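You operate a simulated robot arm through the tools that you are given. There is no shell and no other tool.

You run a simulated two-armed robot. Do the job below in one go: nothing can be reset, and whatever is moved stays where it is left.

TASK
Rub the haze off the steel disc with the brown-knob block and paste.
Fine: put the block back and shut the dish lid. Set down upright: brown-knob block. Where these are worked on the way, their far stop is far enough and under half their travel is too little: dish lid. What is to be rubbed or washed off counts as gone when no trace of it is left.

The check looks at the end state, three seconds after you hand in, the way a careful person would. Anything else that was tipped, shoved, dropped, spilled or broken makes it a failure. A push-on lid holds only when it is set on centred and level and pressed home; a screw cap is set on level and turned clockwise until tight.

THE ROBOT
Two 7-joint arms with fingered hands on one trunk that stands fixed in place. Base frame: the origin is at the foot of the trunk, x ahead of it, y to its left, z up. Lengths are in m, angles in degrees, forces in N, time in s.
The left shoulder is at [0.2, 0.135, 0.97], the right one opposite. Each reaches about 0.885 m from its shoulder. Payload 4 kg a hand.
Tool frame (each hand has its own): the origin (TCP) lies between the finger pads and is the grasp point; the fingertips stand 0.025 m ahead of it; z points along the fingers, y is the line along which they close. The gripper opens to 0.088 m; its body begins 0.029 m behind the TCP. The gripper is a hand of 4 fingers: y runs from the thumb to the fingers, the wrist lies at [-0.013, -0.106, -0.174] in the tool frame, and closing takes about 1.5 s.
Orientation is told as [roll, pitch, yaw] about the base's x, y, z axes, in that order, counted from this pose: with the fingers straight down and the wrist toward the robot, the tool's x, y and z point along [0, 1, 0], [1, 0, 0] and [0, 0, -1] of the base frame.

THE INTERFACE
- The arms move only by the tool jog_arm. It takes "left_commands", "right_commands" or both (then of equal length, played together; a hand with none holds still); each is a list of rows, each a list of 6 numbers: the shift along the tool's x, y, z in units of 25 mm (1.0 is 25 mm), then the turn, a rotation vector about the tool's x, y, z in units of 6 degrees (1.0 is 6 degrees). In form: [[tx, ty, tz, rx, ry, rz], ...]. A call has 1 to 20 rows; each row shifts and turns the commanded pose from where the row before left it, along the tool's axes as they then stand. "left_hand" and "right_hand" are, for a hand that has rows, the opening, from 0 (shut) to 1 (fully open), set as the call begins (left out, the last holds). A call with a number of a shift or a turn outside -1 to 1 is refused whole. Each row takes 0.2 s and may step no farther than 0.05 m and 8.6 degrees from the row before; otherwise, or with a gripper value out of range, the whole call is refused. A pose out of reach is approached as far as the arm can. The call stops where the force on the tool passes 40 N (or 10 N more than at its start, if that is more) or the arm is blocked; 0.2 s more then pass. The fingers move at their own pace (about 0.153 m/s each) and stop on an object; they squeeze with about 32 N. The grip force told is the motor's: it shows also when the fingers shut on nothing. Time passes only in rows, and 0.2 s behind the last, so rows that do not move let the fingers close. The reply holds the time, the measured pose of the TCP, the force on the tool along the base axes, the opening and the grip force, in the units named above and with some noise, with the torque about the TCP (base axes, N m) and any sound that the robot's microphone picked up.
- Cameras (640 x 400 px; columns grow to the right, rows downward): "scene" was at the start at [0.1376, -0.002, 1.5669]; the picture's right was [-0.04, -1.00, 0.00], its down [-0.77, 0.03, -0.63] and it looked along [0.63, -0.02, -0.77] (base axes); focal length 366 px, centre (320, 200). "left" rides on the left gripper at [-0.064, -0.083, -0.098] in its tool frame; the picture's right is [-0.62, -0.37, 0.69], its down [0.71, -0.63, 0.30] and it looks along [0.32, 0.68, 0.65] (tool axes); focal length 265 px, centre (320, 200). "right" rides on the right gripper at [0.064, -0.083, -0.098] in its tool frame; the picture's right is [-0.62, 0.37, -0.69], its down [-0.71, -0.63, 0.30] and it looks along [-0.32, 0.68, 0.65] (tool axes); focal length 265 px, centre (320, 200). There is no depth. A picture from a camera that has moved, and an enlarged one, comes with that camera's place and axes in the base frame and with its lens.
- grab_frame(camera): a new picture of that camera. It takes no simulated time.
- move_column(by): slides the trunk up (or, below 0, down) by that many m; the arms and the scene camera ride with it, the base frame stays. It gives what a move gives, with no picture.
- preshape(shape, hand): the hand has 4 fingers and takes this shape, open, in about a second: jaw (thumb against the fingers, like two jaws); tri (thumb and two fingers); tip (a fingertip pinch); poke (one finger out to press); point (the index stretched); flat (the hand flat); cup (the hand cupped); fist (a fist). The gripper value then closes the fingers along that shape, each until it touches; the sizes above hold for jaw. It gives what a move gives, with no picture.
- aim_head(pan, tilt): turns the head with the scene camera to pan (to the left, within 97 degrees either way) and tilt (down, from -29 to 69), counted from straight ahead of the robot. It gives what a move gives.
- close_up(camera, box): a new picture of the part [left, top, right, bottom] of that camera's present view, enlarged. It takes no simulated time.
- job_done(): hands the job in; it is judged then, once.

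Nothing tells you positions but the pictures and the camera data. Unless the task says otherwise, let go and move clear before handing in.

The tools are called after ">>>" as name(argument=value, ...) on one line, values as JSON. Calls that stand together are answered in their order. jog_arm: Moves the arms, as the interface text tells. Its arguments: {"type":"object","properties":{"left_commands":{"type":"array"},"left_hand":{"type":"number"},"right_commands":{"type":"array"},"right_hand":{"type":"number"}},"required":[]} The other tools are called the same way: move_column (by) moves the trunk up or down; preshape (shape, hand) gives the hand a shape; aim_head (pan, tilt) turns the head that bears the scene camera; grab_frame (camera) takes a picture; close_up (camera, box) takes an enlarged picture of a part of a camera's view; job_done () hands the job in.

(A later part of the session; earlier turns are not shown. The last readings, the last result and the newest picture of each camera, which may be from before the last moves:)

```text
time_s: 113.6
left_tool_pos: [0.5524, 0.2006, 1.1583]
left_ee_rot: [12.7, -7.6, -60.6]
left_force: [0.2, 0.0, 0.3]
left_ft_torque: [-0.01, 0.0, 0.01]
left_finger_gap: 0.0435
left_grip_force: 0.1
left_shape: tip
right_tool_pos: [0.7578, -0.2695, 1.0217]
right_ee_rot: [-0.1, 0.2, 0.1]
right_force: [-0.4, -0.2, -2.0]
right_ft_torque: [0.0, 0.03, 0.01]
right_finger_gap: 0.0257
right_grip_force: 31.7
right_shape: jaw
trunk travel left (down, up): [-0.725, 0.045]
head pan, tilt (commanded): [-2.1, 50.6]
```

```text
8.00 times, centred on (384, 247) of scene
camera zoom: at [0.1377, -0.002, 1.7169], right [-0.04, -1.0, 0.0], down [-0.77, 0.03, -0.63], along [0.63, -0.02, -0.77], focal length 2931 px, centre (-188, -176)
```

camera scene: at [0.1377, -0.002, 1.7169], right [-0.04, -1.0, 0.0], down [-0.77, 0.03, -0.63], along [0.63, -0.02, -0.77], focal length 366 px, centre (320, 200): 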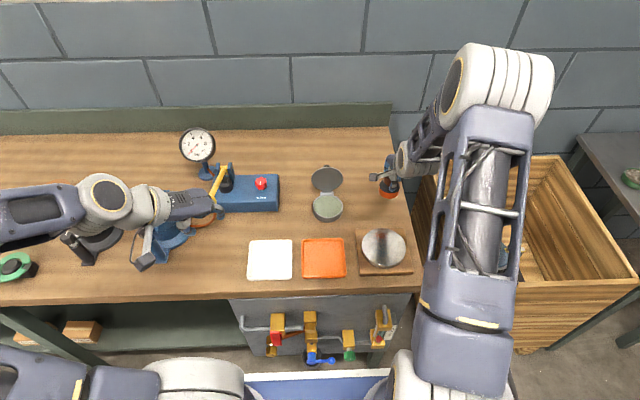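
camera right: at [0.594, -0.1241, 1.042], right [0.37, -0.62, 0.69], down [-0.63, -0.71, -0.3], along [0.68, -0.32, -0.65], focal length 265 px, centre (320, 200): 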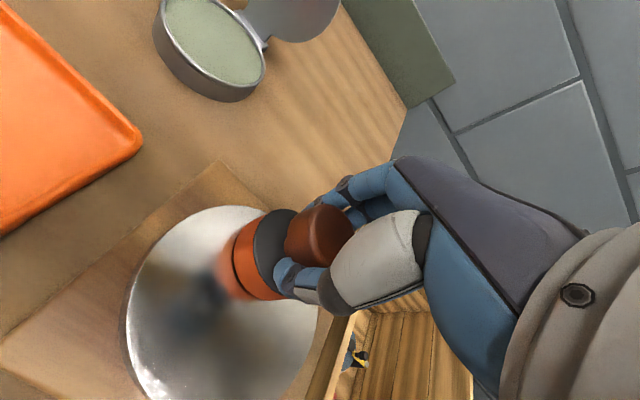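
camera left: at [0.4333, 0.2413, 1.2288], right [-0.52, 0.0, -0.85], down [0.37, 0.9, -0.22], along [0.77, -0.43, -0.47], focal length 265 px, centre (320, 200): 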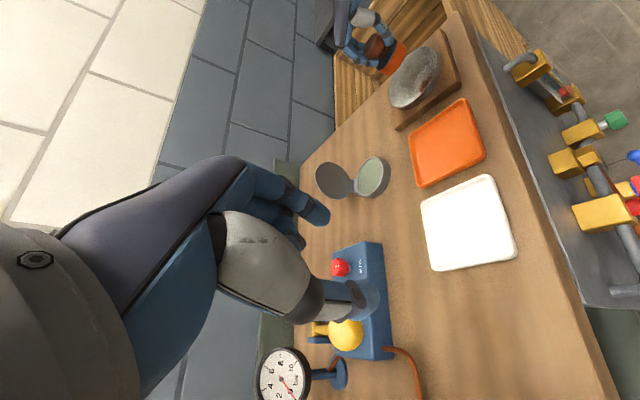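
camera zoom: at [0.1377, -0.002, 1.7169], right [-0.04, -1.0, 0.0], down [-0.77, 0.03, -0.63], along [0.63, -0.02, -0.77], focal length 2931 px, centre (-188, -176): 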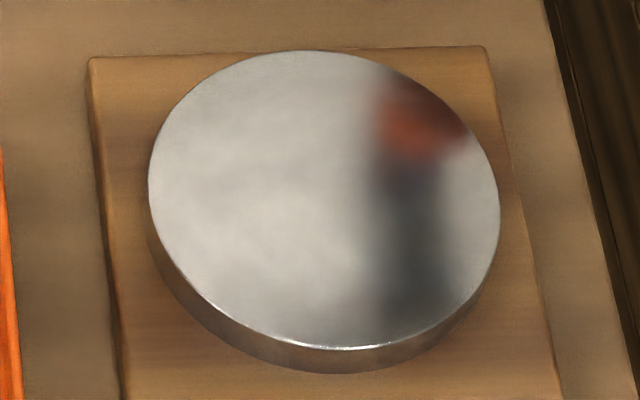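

Reflections sweep cleanly across the whole disc with no haze left. Next I'll put the block back at its original spot, about [0.798, -0.199], levelled before I set it down.

>>> jog_arm(right_commands=[[0.705, 0.38, 0, 0, 0, 0], [0.705, 0.38, 0, 0, 0, 0], [0.705, 0.38, 0, 0, 0, 0], [0.705, 0.38, 0, 0, 0, 0], [0, 0, 0, -0.22, 0, 0], [0, 0, 0, -0.22, 0, 0], [0, -0.03, 0.72, 0, 0, 0], [0, -0.03, 0.72, 0, 0, 0], [0, -0.03, 0.72, 0, 0, 0], [0, -0.03, 0.72, 0, 0, 0], [0, -0.02, 0.6, 0, 0, 0], [0, 0, 0, 0, 0, 0]], right_hand=0)

>>> close_up(camera="right", box=[160, 150, 400, 330])

>>> close_up(camera="scene", box=[340, 150, 430, 220])

>>> close_up(camera="left", box=[280, 60, 400, 160])

```text
time_s: 116.2
left_tool_pos: [0.5521, 0.2014, 1.1585]
left_ee_rot: [12.6, -7.6, -60.7]
left_force: [-0.1, 0.3, -0.7]
left_ft_torque: [-0.04, -0.03, 0.02]
left_finger_gap: 0.0439
left_grip_force: 0.1
left_shape: tip
right_tool_pos: [0.7955, -0.1999, 0.9326]
right_ee_rot: [0.0, -2.3, 0.1]
right_force: [-0.3, 0.5, -2.4]
right_ft_torque: [0.03, -0.01, -0.01]
right_finger_gap: 0.0256
right_grip_force: 31.7
right_shape: jaw
trunk travel left (down, up): [-0.725, 0.045]
head pan, tilt (commanded): [-2.1, 50.6]
```

```text
2.22 times, centred on (280, 240) of right
camera zoom: at [0.7086, -0.1351, 1.0268], right [0.34, -0.62, 0.71], down [-0.62, -0.72, -0.33], along [0.71, -0.32, -0.62], focal length 590 px, centre (409, 111)
```

zoom: 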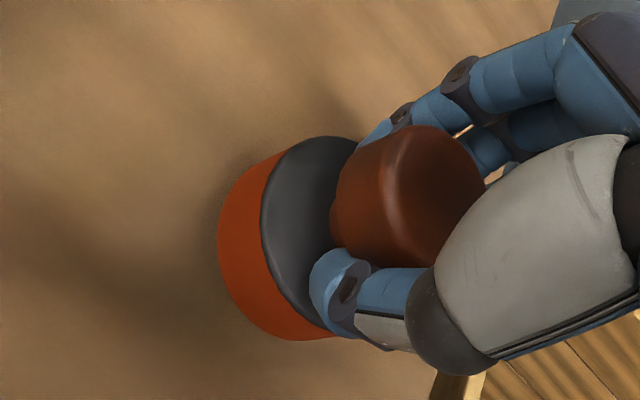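

```text
5.71 times, centred on (385, 185) of scene
camera zoom: at [0.1378, -0.0019, 1.7169], right [-0.04, -1.0, 0.0], down [-0.77, 0.03, -0.63], along [0.63, -0.02, -0.77], focal length 2094 px, centre (-51, 286)
```

zoom: 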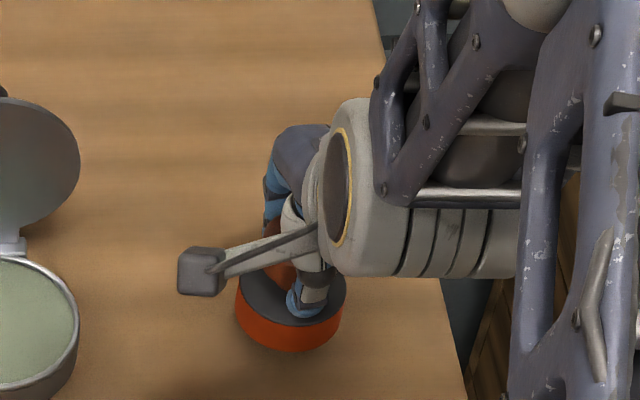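

```text
4.00 times, centred on (340, 110) of left
camera zoom: at [0.4334, 0.2413, 1.2288], right [-0.52, 0.0, -0.85], down [0.37, 0.9, -0.22], along [0.77, -0.43, -0.47], focal length 1062 px, centre (240, 560)
```

zoom: 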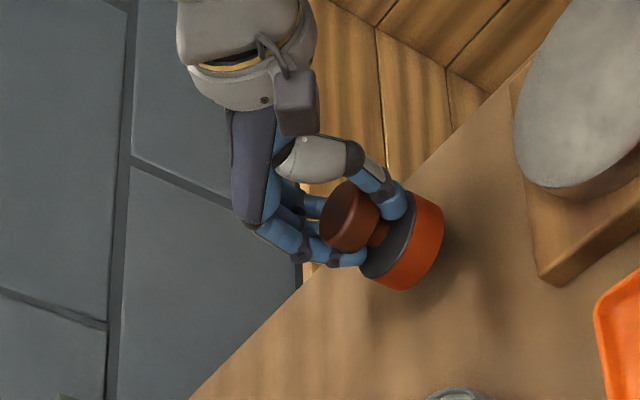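

>>> close_up(camera="left", box=[380, 35, 450, 105])

>>> close_up(camera="left", box=[395, 45, 435, 75])

>>> close_up(camera="scene", box=[355, 222, 412, 272])

```text
5.71 times, centred on (415, 70) of left
camera zoom: at [0.4334, 0.2413, 1.2288], right [-0.52, 0.0, -0.85], down [0.37, 0.9, -0.22], along [0.77, -0.43, -0.47], focal length 1517 px, centre (-223, 943)
```

zoom: 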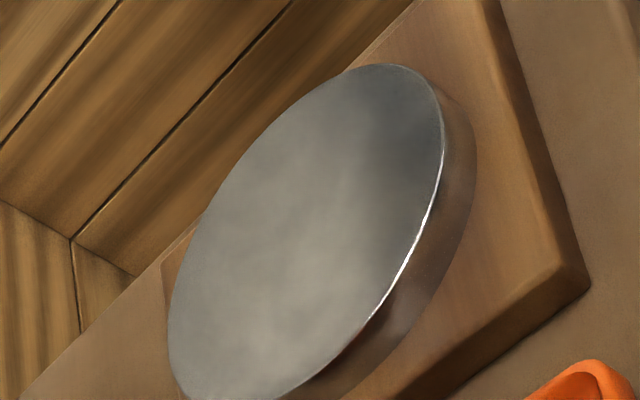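

```text
13.33 times, centred on (415, 60) of left
camera zoom: at [0.4334, 0.2413, 1.2288], right [-0.52, 0.0, -0.85], down [0.37, 0.9, -0.22], along [0.77, -0.43, -0.47], focal length 3539 px, centre (-947, 2067)
```

zoom: 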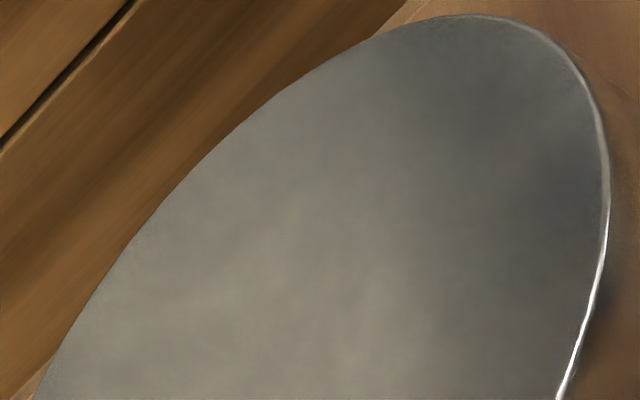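

```text
8.00 times, centred on (384, 247) of scene
camera zoom: at [0.1378, -0.0019, 1.7169], right [-0.04, -1.0, 0.0], down [-0.77, 0.03, -0.63], along [0.63, -0.02, -0.77], focal length 2931 px, centre (-188, -176)
```

zoom: 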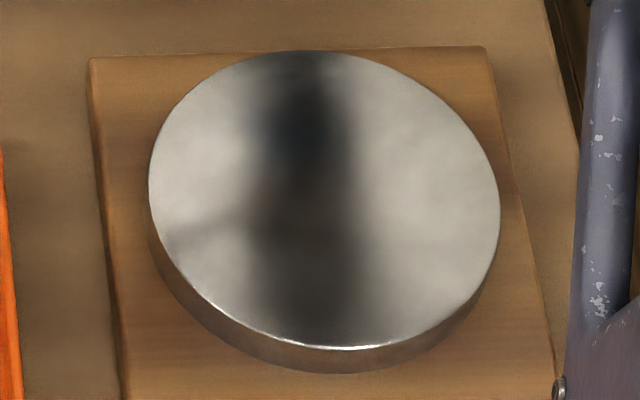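

>>> jog_arm(right_commands=[[0, -0.01, 0.3, 0, 0, 0], [0, -0.01, 0.25, 0, 0, 0], [0, 0, 0, 0, 0, 0]], right_hand=0)

>>> close_up(camera="left", box=[310, 70, 390, 150])

```text
time_s: 117.0
left_tool_pos: [0.5518, 0.2007, 1.1576]
left_ee_rot: [12.5, -7.6, -60.6]
left_force: [-0.2, -0.6, -1.3]
left_ft_torque: [0.0, 0.01, -0.04]
left_finger_gap: 0.0437
left_grip_force: 0.0
left_shape: tip
right_tool_pos: [0.7979, -0.1993, 0.919]
right_ee_rot: [0.0, -2.4, 0.1]
right_force: [-0.7, -1.2, -2.4]
right_ft_torque: [0.02, -0.01, 0.01]
right_finger_gap: 0.0258
right_grip_force: 32.1
right_shape: jaw
trunk travel left (down, up): [-0.725, 0.045]
head pan, tilt (commanded): [-2.1, 50.6]
```

```text
5.00 times, centred on (350, 110) of left
camera zoom: at [0.4334, 0.2413, 1.2288], right [-0.52, 0.0, -0.85], down [0.37, 0.9, -0.22], along [0.77, -0.43, -0.47], focal length 1327 px, centre (170, 650)
```

zoom: 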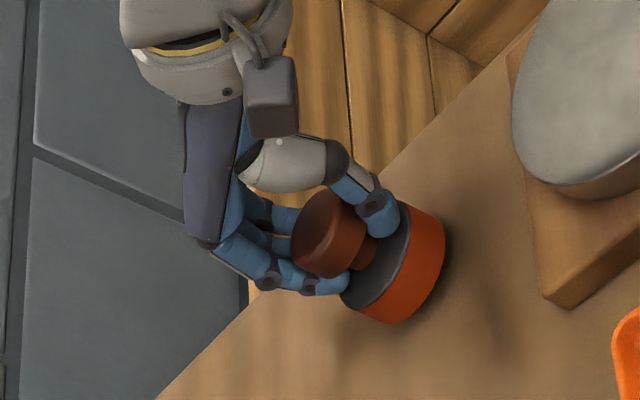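

Getting close to the bench. Small steps down until contact is felt.

>>> jog_arm(right_commands=[[0, 0, 0.12, 0, 0, 0], [0, 0, 0.1, 0, 0, 0], [0, 0, 0, 0, 0, 0]], right_hand=0)

```text
time_s: 117.8
left_tool_pos: [0.5523, 0.2004, 1.1595]
left_ee_rot: [12.5, -7.6, -60.6]
left_force: [0.3, -0.4, -0.5]
left_ft_torque: [-0.02, 0.02, -0.06]
left_finger_gap: 0.0441
left_grip_force: 0.1
left_shape: tip
right_tool_pos: [0.7968, -0.2005, 0.9133]
right_ee_rot: [0.2, -2.4, 0.0]
right_force: [0.0, 0.4, -2.2]
right_ft_torque: [-0.03, -0.01, 0.0]
right_finger_gap: 0.0257
right_grip_force: 31.9
right_shape: jaw
trunk travel left (down, up): [-0.725, 0.045]
head pan, tilt (commanded): [-2.1, 50.6]
```

>>> jog_arm(right_commands=[[0, 0, 0.08, 0, 0, 0], [0, 0, 0.06, 0, 0, 0], [0, 0, 0, 0, 0, 0]], right_hand=0)

>>> close_up(camera="right", box=[160, 150, 400, 330])

>>> close_up(camera="left", box=[330, 80, 380, 130])

```text
time_s: 118.6
left_tool_pos: [0.5532, 0.2003, 1.1585]
left_ee_rot: [12.6, -7.5, -60.6]
left_force: [0.4, -0.5, 0.5]
left_ft_torque: [0.02, -0.01, 0.0]
left_finger_gap: 0.0439
left_grip_force: 0.1
left_shape: tip
right_tool_pos: [0.7973, -0.1999, 0.9106]
right_ee_rot: [0.1, -2.3, 0.1]
right_force: [-0.1, -0.9, -2.9]
right_ft_torque: [-0.02, 0.03, -0.01]
right_finger_gap: 0.0256
right_grip_force: 31.5
right_shape: jaw
trunk travel left (down, up): [-0.725, 0.045]
head pan, tilt (commanded): [-2.1, 50.6]
```

```text
2.22 times, centred on (280, 240) of right
camera zoom: at [0.7098, -0.1345, 1.0046], right [0.34, -0.62, 0.71], down [-0.62, -0.72, -0.33], along [0.71, -0.32, -0.63], focal length 590 px, centre (409, 111)
```

zoom: 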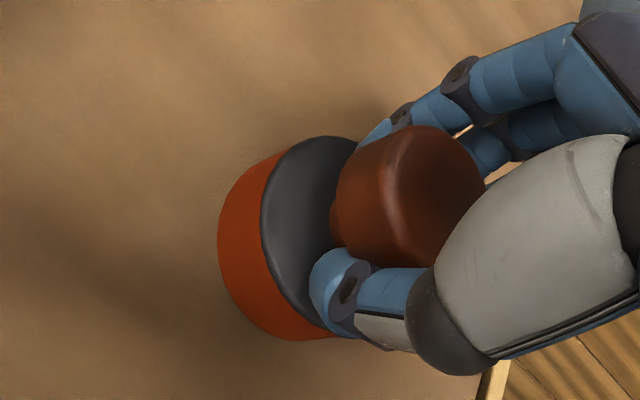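

```text
8.00 times, centred on (355, 105) of left
camera zoom: at [0.4334, 0.2413, 1.2288], right [-0.52, 0.0, -0.85], down [0.37, 0.9, -0.22], along [0.77, -0.43, -0.47], focal length 2123 px, centre (40, 960)
```

zoom: 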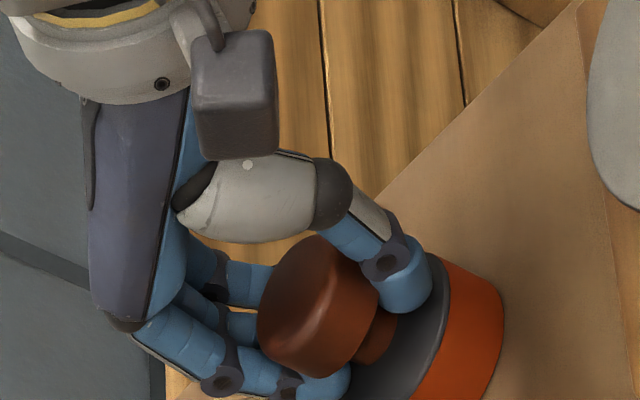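

>>> jog_arm(right_commands=[[0, 0, 0.08, 0, 0, 0], [0, 0, 0.06, 0, 0, 0], [0, 0, 0, 0, 0, 0]], right_hand=0)

```text
time_s: 119.4
left_tool_pos: [0.5518, 0.2003, 1.1594]
left_ee_rot: [12.5, -7.6, -60.6]
left_force: [1.2, -0.2, 0.0]
left_ft_torque: [-0.03, -0.01, 0.0]
left_finger_gap: 0.044
left_grip_force: 0.1
left_shape: tip
right_tool_pos: [0.7986, -0.1998, 0.9092]
right_ee_rot: [0.1, -2.7, 0.1]
right_force: [-1.0, -0.2, 19.0]
right_ft_torque: [0.03, 0.32, 0.01]
right_finger_gap: 0.0259
right_grip_force: 31.9
right_shape: jaw
trunk travel left (down, up): [-0.725, 0.045]
head pan, tilt (commanded): [-2.1, 50.6]
```

>>> jog_arm(right_commands=[[0, 0, -0.05, 0.05, 0, 0], [0, 0, 0, 0, 0, 0]], right_hand=0)

>>> jog_arm(right_commands=[[0, 0, 0, 0, 0, 0], [0, 0, 0, 0, 0, 0], [0, 0, 0, 0, 0, 0], [0, 0, 0, 0, 0, 0], [0, 0, 0, 0, 0, 0]], right_hand=0.55)

>>> close_up(camera="right", box=[160, 150, 400, 330])

>>> close_up(camera="left", box=[310, 70, 390, 150])

```text
time_s: 120.0
left_tool_pos: [0.5515, 0.1998, 1.1581]
left_ee_rot: [12.7, -7.5, -60.6]
left_force: [-0.3, 0.3, 0.2]
left_ft_torque: [-0.01, 0.01, 0.02]
left_finger_gap: 0.0438
left_grip_force: 0.1
left_shape: tip
right_tool_pos: [0.799, -0.2013, 0.9086]
right_ee_rot: [0.0, -2.2, 0.1]
right_force: [1.7, 0.1, 15.1]
right_ft_torque: [0.04, -0.39, -0.01]
right_finger_gap: 0.0262
right_grip_force: 32.1
right_shape: jaw
trunk travel left (down, up): [-0.725, 0.045]
head pan, tilt (commanded): [-2.1, 50.6]
```

```text
time_s: 121.2
left_tool_pos: [0.5522, 0.2001, 1.1582]
left_ee_rot: [12.6, -7.5, -60.6]
left_force: [0.2, 0.5, -0.3]
left_ft_torque: [0.0, -0.01, 0.01]
left_finger_gap: 0.0436
left_grip_force: 0.0
left_shape: tip
right_tool_pos: [0.7977, -0.1988, 0.9073]
right_ee_rot: [0.0, -2.0, 0.1]
right_force: [-0.8, -0.1, -1.0]
right_ft_torque: [-0.01, -0.01, -0.01]
right_finger_gap: 0.0481
right_grip_force: 0.1
right_shape: jaw
trunk travel left (down, up): [-0.725, 0.045]
head pan, tilt (commanded): [-2.1, 50.6]
```

```text
2.22 times, centred on (280, 240) of right
camera zoom: at [0.7102, -0.135, 1.003], right [0.34, -0.62, 0.7], down [-0.62, -0.72, -0.33], along [0.71, -0.32, -0.63], focal length 590 px, centre (409, 111)
```

zoom: 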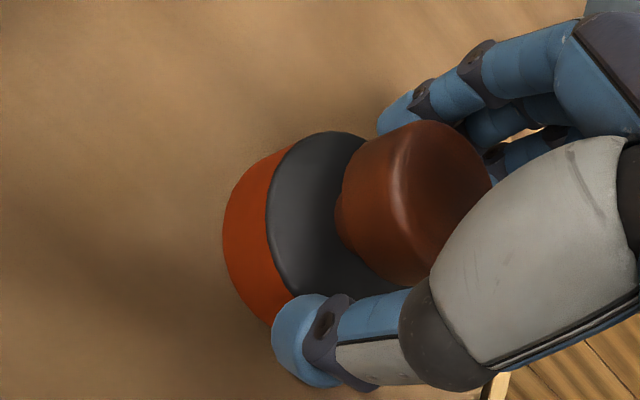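

```text
5.00 times, centred on (350, 110) of left
camera zoom: at [0.4333, 0.2413, 1.2288], right [-0.52, 0.0, -0.85], down [0.37, 0.9, -0.22], along [0.77, -0.43, -0.47], focal length 1327 px, centre (170, 650)
```

zoom: 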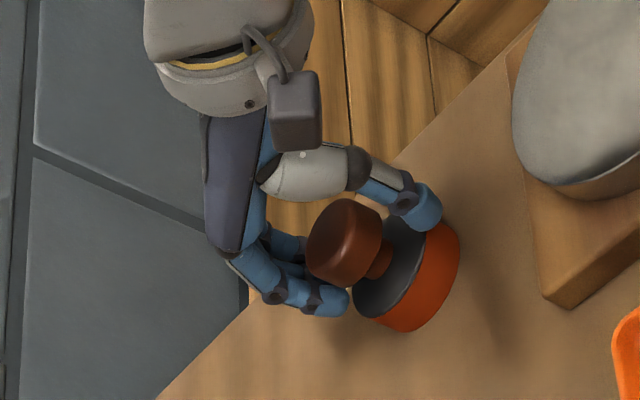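

>>> jog_arm(right_commands=[[0, 0, 0, 0, 0, 0], [0, 0, 0, 0, 0, 0], [0, 0, 0, 0, 0, 0], [0, 0, 0, 0, 0, 0]], right_hand=1)

>>> close_up(camera="right", box=[160, 150, 400, 330])

```text
time_s: 122.2
left_tool_pos: [0.5518, 0.2, 1.1593]
left_ee_rot: [12.6, -7.6, -60.6]
left_force: [-0.2, 0.0, 0.4]
left_ft_torque: [-0.01, -0.01, -0.04]
left_finger_gap: 0.0439
left_grip_force: 0.0
left_shape: tip
right_tool_pos: [0.7974, -0.1993, 0.9087]
right_ee_rot: [-0.1, -2.2, 0.2]
right_force: [-0.5, 0.2, 0.2]
right_ft_torque: [0.01, 0.03, -0.01]
right_finger_gap: 0.0878
right_grip_force: 0.0
right_shape: jaw
trunk travel left (down, up): [-0.725, 0.045]
head pan, tilt (commanded): [-2.1, 50.6]
```

```text
2.22 times, centred on (280, 240) of right
camera zoom: at [0.7104, -0.135, 1.0032], right [0.34, -0.62, 0.71], down [-0.62, -0.72, -0.33], along [0.71, -0.32, -0.63], focal length 590 px, centre (409, 111)
```

zoom: 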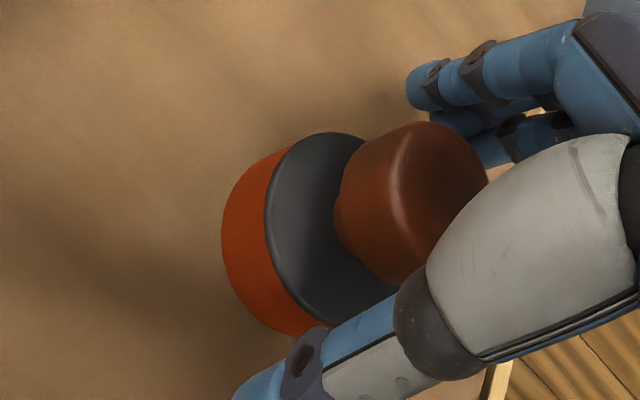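

>>> jog_arm(right_commands=[[0, 0.02, -0.4, 0, 0, 0], [0, 0.03, -0.7, 0, 0, 0], [0, 0.03, -0.8, 0, 0, 0], [0, 0.03, -0.8, 0.18, 0, 0], [0, 0, -0.8, 0.19, 0, 0], [0, -0.3, -0.8, 0, 0, 0], [0, -0.5, -0.6, 0, 0, 0], [0, 0, 0, 0, 0, 0]], right_hand=1)

>>> grab_frame(camera="right")

>>> close_up(camera="scene", box=[300, 150, 430, 280])

```text
time_s: 124.0
left_tool_pos: [0.5519, 0.2004, 1.1584]
left_ee_rot: [12.7, -7.7, -60.6]
left_force: [0.3, 0.5, -0.6]
left_ft_torque: [-0.02, 0.01, -0.02]
left_finger_gap: 0.0439
left_grip_force: 0.1
left_shape: tip
right_tool_pos: [0.777, -0.1991, 1.0299]
right_ee_rot: [0.0, 0.1, 0.2]
right_force: [-0.1, -0.1, 0.1]
right_ft_torque: [0.03, -0.01, 0.0]
right_finger_gap: 0.0877
right_grip_force: 0.1
right_shape: jaw
trunk travel left (down, up): [-0.725, 0.045]
head pan, tilt (commanded): [-2.1, 50.6]
```

```text
taken
camera right: at [0.6934, -0.1348, 1.1274], right [0.37, -0.62, 0.69], down [-0.63, -0.72, -0.3], along [0.68, -0.32, -0.66], focal length 265 px, centre (320, 200)
```

right: 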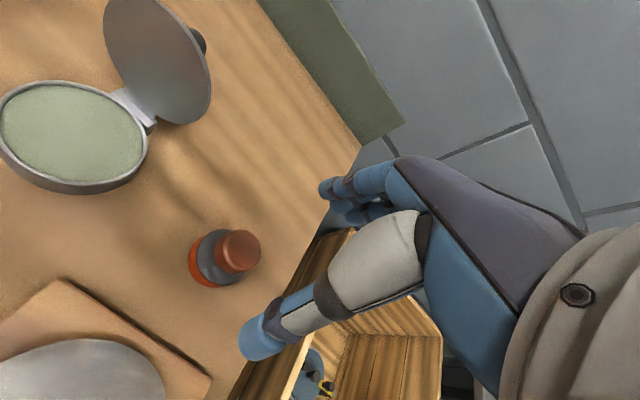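

```text
3.08 times, centred on (365, 215) of scene
camera zoom: at [0.1377, -0.0019, 1.7169], right [-0.04, -1.0, 0.0], down [-0.77, 0.03, -0.63], along [0.63, -0.02, -0.77], focal length 1127 px, centre (182, 154)
```

zoom: 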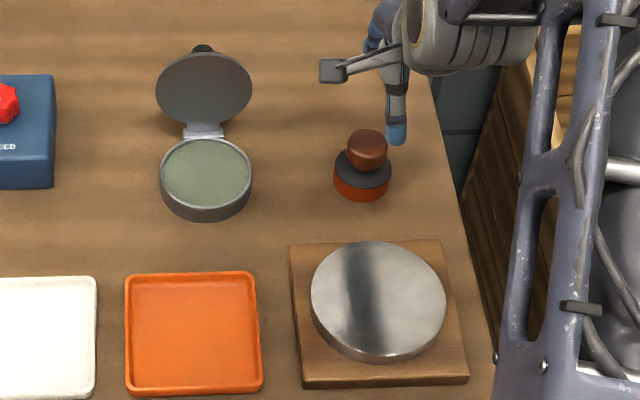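

The block is standing upright exactly where it began. To shut the lid gently, I'll straddle its top edge with the right hand, fingers behind and thumb in front, bring it past vertical, and let it ride down on the thumb.

>>> jog_arm(right_commands=[[0.3, 0.3, -0.6, 0, 0, 0], [0.95, 0.58, -0.3, 0, 0, 0], [0.95, 0.58, -0.3, 0, 0, 0], [0.95, 0.58, 0, 0, 0, 0], [0.95, 0.58, 0, 0, 0, 0], [0.95, 0.58, 0, 0, 0, 0], [0.97, 0.58, 0, 0, 0, 0], [0, 0, 0, 0, 0, 0]], right_hand=0.57)

>>> grab_frame(camera="right")

>>> close_up(camera="scene", box=[280, 120, 400, 230])

>>> close_up(camera="left", box=[280, 80, 440, 220])

```text
time_s: 125.8
left_tool_pos: [0.5535, 0.2008, 1.1589]
left_ee_rot: [12.7, -7.6, -60.7]
left_force: [-0.3, -0.3, -0.7]
left_ft_torque: [-0.01, 0.02, 0.02]
left_finger_gap: 0.0434
left_grip_force: 0.1
left_shape: tip
right_tool_pos: [0.8724, -0.0484, 1.0618]
right_ee_rot: [0.1, 0.3, 0.1]
right_force: [-0.1, -0.8, 0.1]
right_ft_torque: [-0.02, 0.03, -0.03]
right_finger_gap: 0.0505
right_grip_force: 0.0
right_shape: jaw
trunk travel left (down, up): [-0.725, 0.045]
head pan, tilt (commanded): [-2.1, 50.6]
```

```text
taken
camera right: at [0.7891, 0.0169, 1.1594], right [0.37, -0.62, 0.69], down [-0.63, -0.71, -0.3], along [0.68, -0.32, -0.66], focal length 265 px, centre (320, 200)
```

right: 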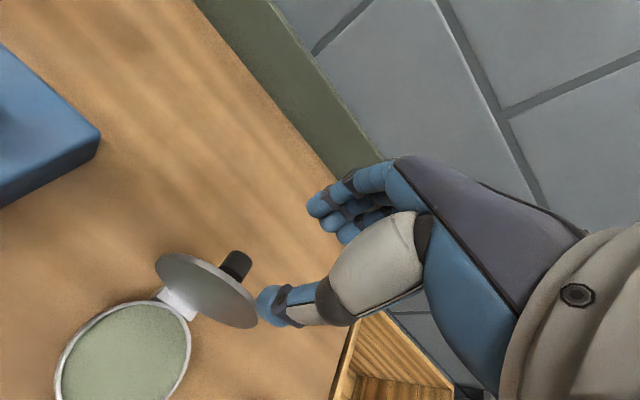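

```text
3.64 times, centred on (340, 175) of scene
camera zoom: at [0.1377, -0.0019, 1.7169], right [-0.04, -1.0, 0.0], down [-0.77, 0.03, -0.63], along [0.63, -0.02, -0.77], focal length 1332 px, centre (247, 291)
```

zoom: 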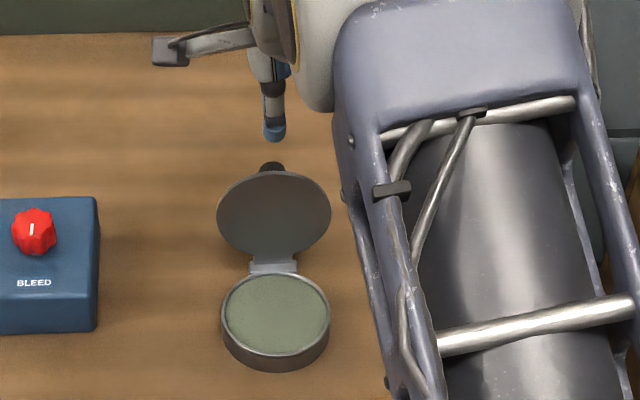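

```text
2.86 times, centred on (360, 150) of left
camera zoom: at [0.4333, 0.2414, 1.2289], right [-0.52, 0.0, -0.85], down [0.37, 0.9, -0.22], along [0.77, -0.43, -0.47], focal length 758 px, centre (206, 343)
```

zoom: 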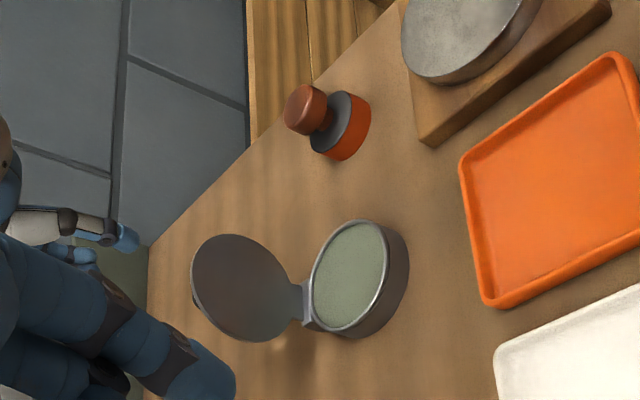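

>>> jog_arm(right_commands=[[0, 0, 0.7, 0, 0, 0], [0, 0, 0.7, 0, 0, 0], [0, 0, 0.7, 0, 0, 0], [0, 0, 0.5, 0, 0, 0], [0, 0, 0, 0, 0, 0]], right_hand=0.57)

>>> close_up(camera="right", box=[140, 140, 400, 340])

>>> close_up(camera="scene", box=[280, 120, 400, 230])

>>> close_up(camera="left", box=[260, 100, 420, 220])

```text
time_s: 127.0
left_tool_pos: [0.5515, 0.2007, 1.1583]
left_ee_rot: [12.6, -7.6, -60.6]
left_force: [-0.3, -0.3, -0.1]
left_ft_torque: [-0.01, 0.01, -0.02]
left_finger_gap: 0.044
left_grip_force: 0.0
left_shape: tip
right_tool_pos: [0.871, -0.0495, 0.9946]
right_ee_rot: [0.1, 0.1, 0.1]
right_force: [-0.2, 0.8, -0.7]
right_ft_torque: [-0.01, -0.01, -0.02]
right_finger_gap: 0.0505
right_grip_force: 0.1
right_shape: jaw
trunk travel left (down, up): [-0.725, 0.045]
head pan, tilt (commanded): [-2.1, 50.6]
```

```text
2.00 times, centred on (270, 240) of right
camera zoom: at [0.7882, 0.0156, 1.0934], right [0.37, -0.62, 0.69], down [-0.63, -0.72, -0.3], along [0.68, -0.32, -0.66], focal length 531 px, centre (420, 120)
```

zoom: 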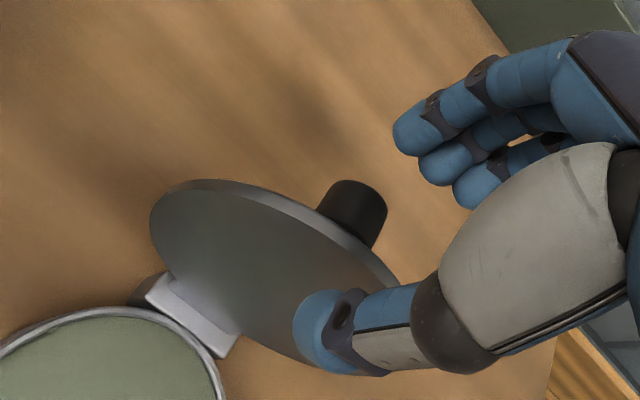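

```text
3.64 times, centred on (340, 175) of scene
camera zoom: at [0.1377, -0.0019, 1.7169], right [-0.04, -1.0, 0.0], down [-0.77, 0.03, -0.63], along [0.63, -0.02, -0.77], focal length 1332 px, centre (247, 291)
```

zoom: 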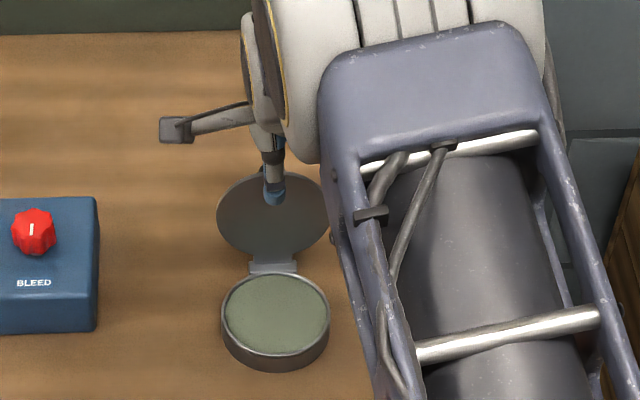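

```text
3.33 times, centred on (340, 160) of left
camera zoom: at [0.4333, 0.2413, 1.2289], right [-0.52, 0.0, -0.85], down [0.37, 0.9, -0.22], along [0.77, -0.43, -0.47], focal length 885 px, centre (253, 333)
```

zoom: 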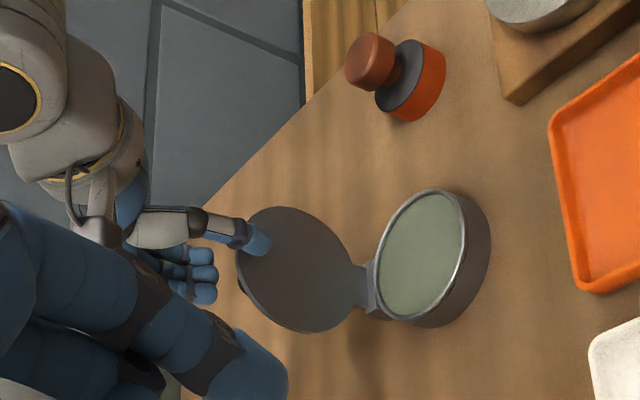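

>>> jog_arm(right_commands=[[0, 0, 0.25, 0, 0, 0], [0, -0.3, 0, 0, 0, 0], [0, -0.3, 0, 0, 0, 0], [0, -0.3, 0, 0, 0, 0], [0, 0, 0, 0, 0, 0]], right_hand=0.57)

>>> close_up(camera="right", box=[140, 140, 400, 340])

>>> close_up(camera="left", box=[260, 100, 420, 220])

```text
time_s: 128.2
left_tool_pos: [0.5527, 0.2008, 1.1589]
left_ee_rot: [12.5, -7.7, -60.7]
left_force: [-0.5, -1.0, -0.1]
left_ft_torque: [0.0, -0.04, -0.03]
left_finger_gap: 0.0436
left_grip_force: 0.1
left_shape: tip
right_tool_pos: [0.8486, -0.0491, 0.9892]
right_ee_rot: [-0.1, 0.1, 0.1]
right_force: [0.1, -0.4, -0.2]
right_ft_torque: [0.03, 0.0, 0.0]
right_finger_gap: 0.0505
right_grip_force: 0.0
right_shape: jaw
trunk travel left (down, up): [-0.725, 0.045]
head pan, tilt (commanded): [-2.1, 50.6]
```

```text
2.00 times, centred on (270, 240) of right
camera zoom: at [0.765, 0.0163, 1.0872], right [0.37, -0.62, 0.69], down [-0.63, -0.72, -0.3], along [0.68, -0.32, -0.66], focal length 531 px, centre (420, 120)
```

zoom: 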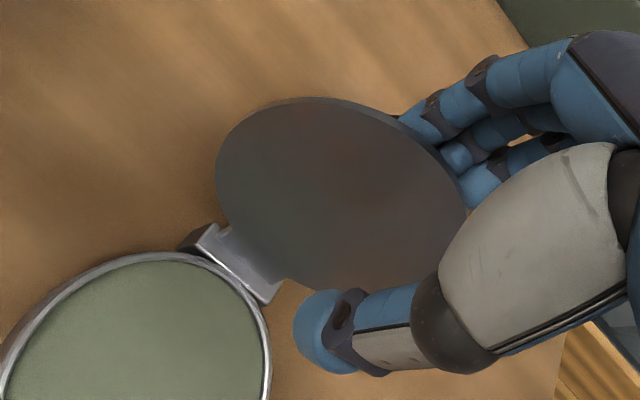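

```text
3.33 times, centred on (340, 160) of left
camera zoom: at [0.4333, 0.2413, 1.2288], right [-0.52, 0.0, -0.85], down [0.37, 0.9, -0.22], along [0.77, -0.43, -0.47], focal length 885 px, centre (253, 333)
```

zoom: 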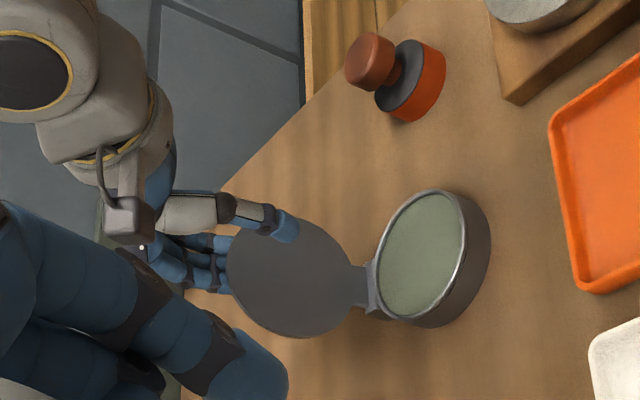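

>>> jog_arm(right_commands=[[0, -0.3, 0, 0, 0, 0], [0, -0.3, 0, 0, 0, 0], [0, 0, 0, 0, 0, 0]], right_hand=0.57)

>>> close_up(camera="right", box=[140, 140, 400, 340])

>>> close_up(camera="left", box=[260, 100, 420, 220])

```text
time_s: 129.0
left_tool_pos: [0.5526, 0.2008, 1.1596]
left_ee_rot: [12.5, -7.6, -60.6]
left_force: [-0.5, 1.3, 0.1]
left_ft_torque: [-0.01, 0.01, 0.03]
left_finger_gap: 0.0437
left_grip_force: 0.1
left_shape: tip
right_tool_pos: [0.8334, -0.0483, 0.9894]
right_ee_rot: [0.0, 0.2, 0.1]
right_force: [-0.6, 0.0, -0.2]
right_ft_torque: [0.0, -0.01, 0.0]
right_finger_gap: 0.0506
right_grip_force: 0.0
right_shape: jaw
trunk travel left (down, up): [-0.725, 0.045]
head pan, tilt (commanded): [-2.1, 50.6]
```

```text
2.00 times, centred on (270, 240) of right
camera zoom: at [0.7499, 0.016, 1.0869], right [0.37, -0.62, 0.69], down [-0.63, -0.72, -0.3], along [0.68, -0.32, -0.66], focal length 531 px, centre (420, 120)
```

zoom: 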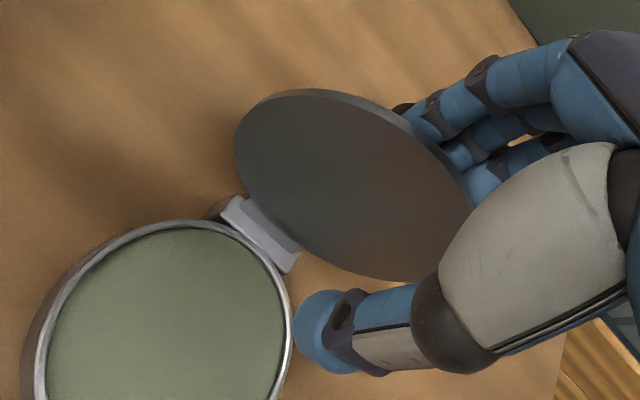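

```text
3.33 times, centred on (340, 160) of left
camera zoom: at [0.4333, 0.2413, 1.2289], right [-0.52, 0.0, -0.85], down [0.37, 0.9, -0.22], along [0.77, -0.43, -0.47], focal length 885 px, centre (253, 333)
```

zoom: 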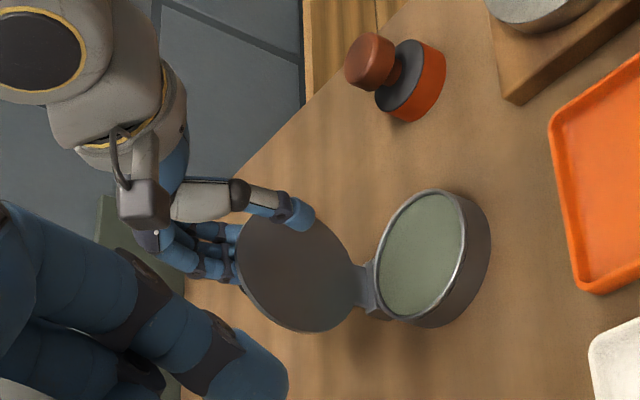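

>>> jog_arm(right_commands=[[0, -0.25, 0, 0, 0, 0], [0, -0.25, 0, 0, 0, 0], [0, 0, 0, 0, 0, 0]], right_hand=0.57)

>>> close_up(camera="right", box=[140, 140, 400, 340])

>>> close_up(camera="left", box=[260, 100, 420, 220])

```text
time_s: 129.8
left_tool_pos: [0.5531, 0.201, 1.1577]
left_ee_rot: [12.6, -7.6, -60.5]
left_force: [0.2, -0.2, -0.5]
left_ft_torque: [-0.02, -0.02, -0.01]
left_finger_gap: 0.0438
left_grip_force: 0.0
left_shape: tip
right_tool_pos: [0.8205, -0.0481, 0.9895]
right_ee_rot: [0.0, 0.2, 0.0]
right_force: [0.3, 0.0, -0.6]
right_ft_torque: [-0.02, 0.01, 0.01]
right_finger_gap: 0.0505
right_grip_force: 0.0
right_shape: jaw
trunk travel left (down, up): [-0.725, 0.045]
head pan, tilt (commanded): [-2.1, 50.6]
```

```text
2.00 times, centred on (270, 240) of right
camera zoom: at [0.7376, 0.0159, 1.0873], right [0.37, -0.62, 0.69], down [-0.63, -0.72, -0.3], along [0.68, -0.32, -0.66], focal length 531 px, centre (420, 120)
```

zoom: 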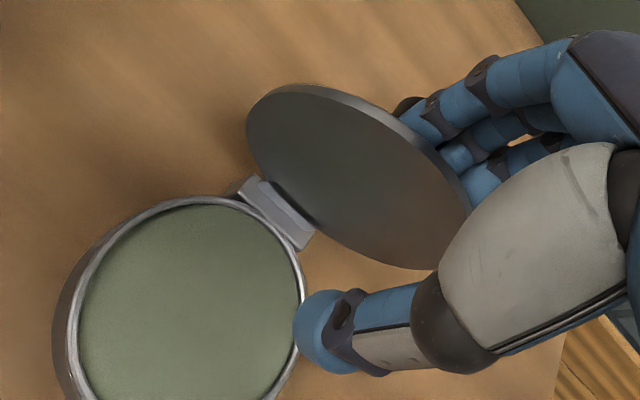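

```text
3.33 times, centred on (340, 160) of left
camera zoom: at [0.4333, 0.2413, 1.2289], right [-0.52, 0.0, -0.85], down [0.37, 0.9, -0.22], along [0.77, -0.43, -0.47], focal length 885 px, centre (253, 333)
```

zoom: 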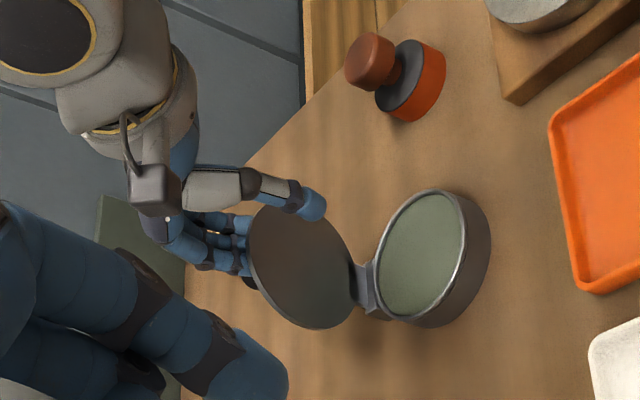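

>>> jog_arm(right_commands=[[0, 0, 0, -1, 0, 0], [0, 0, 0, -1, 0, 0], [0, 0, 0, 0, 0, 0]], right_hand=0.57)

>>> close_up(camera="right", box=[140, 140, 400, 340])

>>> close_up(camera="left", box=[260, 100, 420, 220])

```text
time_s: 130.6
left_tool_pos: [0.5518, 0.201, 1.1589]
left_ee_rot: [12.7, -7.6, -60.6]
left_force: [-0.7, 0.2, 0.0]
left_ft_torque: [-0.02, 0.03, 0.04]
left_finger_gap: 0.044
left_grip_force: 0.0
left_shape: tip
right_tool_pos: [0.8211, -0.049, 0.9908]
right_ee_rot: [0.0, -11.9, 0.1]
right_force: [0.0, 0.2, -0.4]
right_ft_torque: [0.0, 0.04, 0.0]
right_finger_gap: 0.0507
right_grip_force: 0.1
right_shape: jaw
trunk travel left (down, up): [-0.725, 0.045]
head pan, tilt (commanded): [-2.1, 50.6]
```

```text
2.00 times, centred on (270, 240) of right
camera zoom: at [0.7189, 0.0159, 1.0687], right [0.22, -0.62, 0.75], down [-0.55, -0.72, -0.43], along [0.8, -0.32, -0.5], focal length 531 px, centre (420, 120)
```

zoom: 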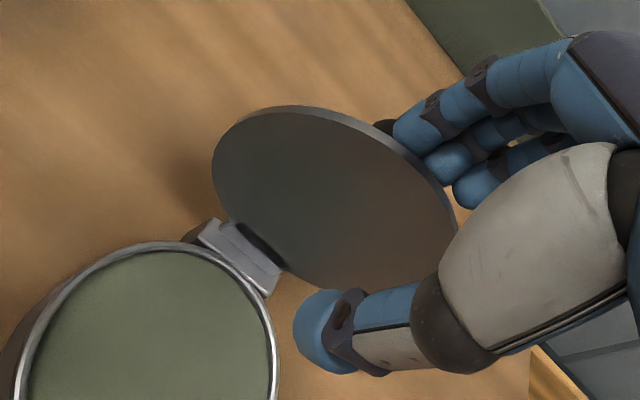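

```text
3.33 times, centred on (340, 160) of left
camera zoom: at [0.4333, 0.2413, 1.2289], right [-0.52, 0.0, -0.85], down [0.37, 0.9, -0.22], along [0.77, -0.43, -0.47], focal length 885 px, centre (253, 333)
```

zoom: 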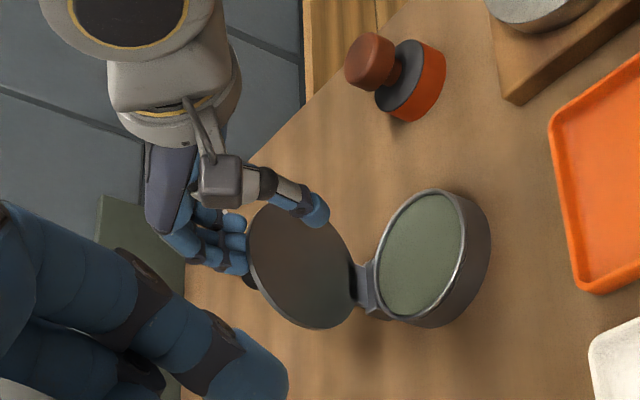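

>>> jog_arm(right_commands=[[0, -0.27, -0.05, 0, 0, 0], [0, -0.27, -0.05, 0, 0, 0], [0, 0, 0, 0, 0, 0]], right_hand=0.57)

>>> close_up(camera="right", box=[140, 140, 400, 340])

>>> close_up(camera="left", box=[260, 100, 420, 220])

```text
time_s: 131.4
left_tool_pos: [0.552, 0.2008, 1.1575]
left_ee_rot: [12.7, -7.6, -60.6]
left_force: [-2.1, 0.1, -0.2]
left_ft_torque: [-0.01, 0.0, -0.02]
left_finger_gap: 0.0439
left_grip_force: 0.0
left_shape: tip
right_tool_pos: [0.8077, -0.0494, 0.9889]
right_ee_rot: [0.0, -11.8, 0.1]
right_force: [1.1, -0.9, -0.7]
right_ft_torque: [-0.02, 0.01, 0.01]
right_finger_gap: 0.0505
right_grip_force: 0.0
right_shape: jaw
trunk travel left (down, up): [-0.725, 0.045]
head pan, tilt (commanded): [-2.1, 50.6]
```

```text
2.00 times, centred on (270, 240) of right
camera zoom: at [0.7055, 0.0162, 1.0675], right [0.22, -0.62, 0.75], down [-0.55, -0.72, -0.43], along [0.8, -0.32, -0.5], focal length 531 px, centre (420, 120)
```

zoom: 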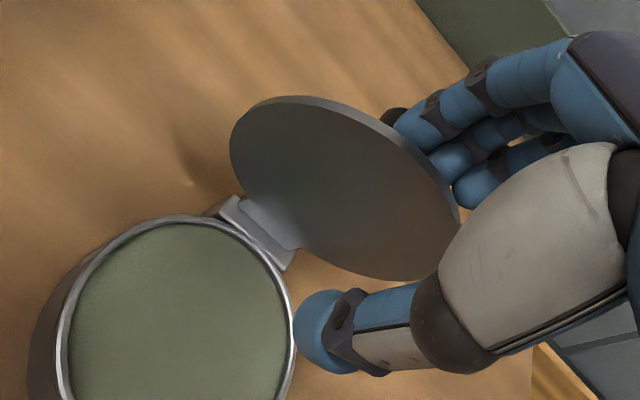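

```text
3.33 times, centred on (340, 160) of left
camera zoom: at [0.4333, 0.2413, 1.2289], right [-0.52, 0.0, -0.85], down [0.37, 0.9, -0.22], along [0.77, -0.43, -0.47], focal length 885 px, centre (253, 333)
```

zoom: 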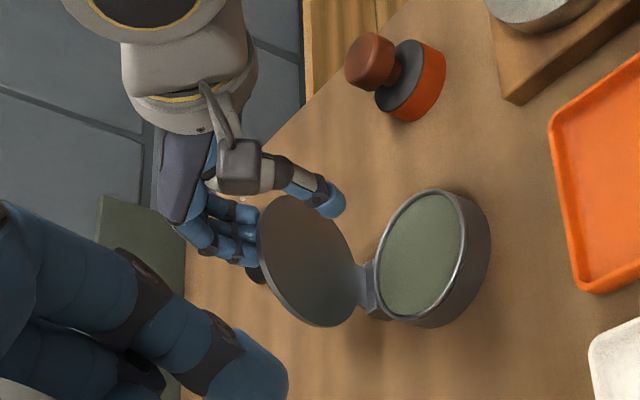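

>>> jog_arm(right_commands=[[0, -0.27, -0.05, 0, 0, 0], [0, -0.27, -0.05, 0, 0, 0], [0, 0, 0, 0, 0, 0]], right_hand=0.57)

>>> close_up(camera="right", box=[140, 140, 400, 340])

>>> close_up(camera="left", box=[260, 100, 420, 220])

```text
time_s: 132.2
left_tool_pos: [0.5525, 0.2002, 1.1582]
left_ee_rot: [12.6, -7.7, -60.6]
left_force: [0.1, 0.5, -0.1]
left_ft_torque: [0.0, 0.0, 0.0]
left_finger_gap: 0.0437
left_grip_force: 0.0
left_shape: tip
right_tool_pos: [0.7933, -0.049, 0.988]
right_ee_rot: [0.1, -11.7, 0.1]
right_force: [1.3, -0.8, 0.5]
right_ft_torque: [0.0, -0.02, 0.01]
right_finger_gap: 0.0507
right_grip_force: 0.0
right_shape: jaw
trunk travel left (down, up): [-0.725, 0.045]
head pan, tilt (commanded): [-2.1, 50.6]
```

```text
2.00 times, centred on (270, 240) of right
camera zoom: at [0.6916, 0.0157, 1.0664], right [0.22, -0.62, 0.75], down [-0.55, -0.71, -0.43], along [0.8, -0.32, -0.5], focal length 531 px, centre (420, 120)
```

zoom: 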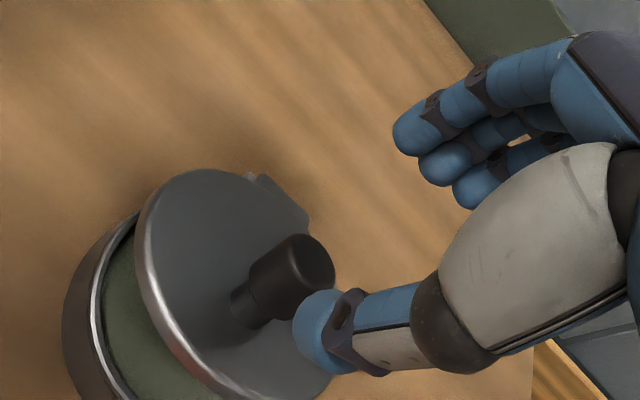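

```text
3.33 times, centred on (340, 160) of left
camera zoom: at [0.4333, 0.2413, 1.2289], right [-0.52, 0.0, -0.85], down [0.37, 0.9, -0.22], along [0.77, -0.43, -0.47], focal length 885 px, centre (253, 333)
```

zoom: 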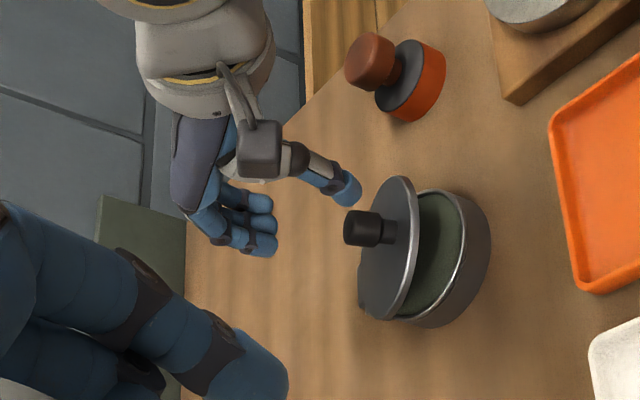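

The lid slipped past the thumb and is swinging shut on its own with nothing in its way. I'll let time pass and look.

>>> jog_arm(right_commands=[[0, 0, 0, 0, 0, 0], [0, 0, 0, 0, 0, 0], [0, 0, 0, 0, 0, 0]], right_hand=0.57)

>>> close_up(camera="right", box=[140, 140, 400, 340])

>>> close_up(camera="left", box=[260, 100, 420, 220])

```text
time_s: 133.0
left_tool_pos: [0.5539, 0.2005, 1.1585]
left_ee_rot: [12.6, -7.6, -60.5]
left_force: [-0.6, 0.1, -0.8]
left_ft_torque: [-0.01, -0.01, -0.03]
left_finger_gap: 0.0437
left_grip_force: 0.0
left_shape: tip
right_tool_pos: [0.7932, -0.0481, 0.9873]
right_ee_rot: [0.0, -11.8, 0.2]
right_force: [0.5, 0.3, 0.1]
right_ft_torque: [0.01, 0.04, 0.0]
right_finger_gap: 0.0507
right_grip_force: 0.0
right_shape: jaw
trunk travel left (down, up): [-0.725, 0.045]
head pan, tilt (commanded): [-2.1, 50.6]
```

```text
2.00 times, centred on (270, 240) of right
camera zoom: at [0.6917, 0.0156, 1.0663], right [0.22, -0.62, 0.75], down [-0.55, -0.72, -0.43], along [0.8, -0.32, -0.5], focal length 531 px, centre (420, 120)
```

zoom: 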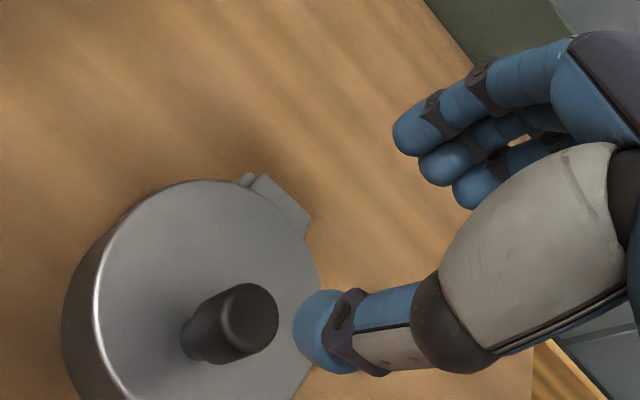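

```text
3.33 times, centred on (340, 160) of left
camera zoom: at [0.4333, 0.2413, 1.2289], right [-0.52, 0.0, -0.85], down [0.37, 0.9, -0.22], along [0.77, -0.43, -0.47], focal length 885 px, centre (253, 333)
```

zoom: 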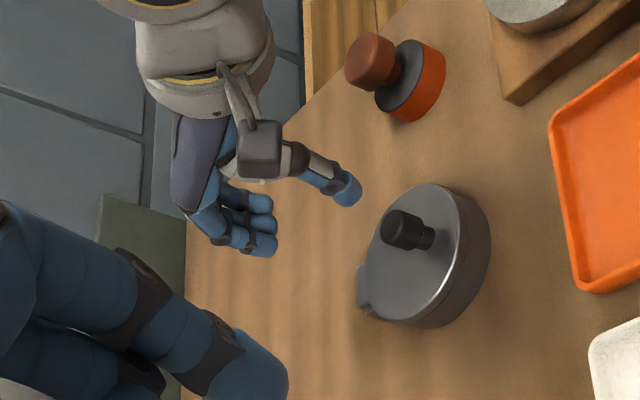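

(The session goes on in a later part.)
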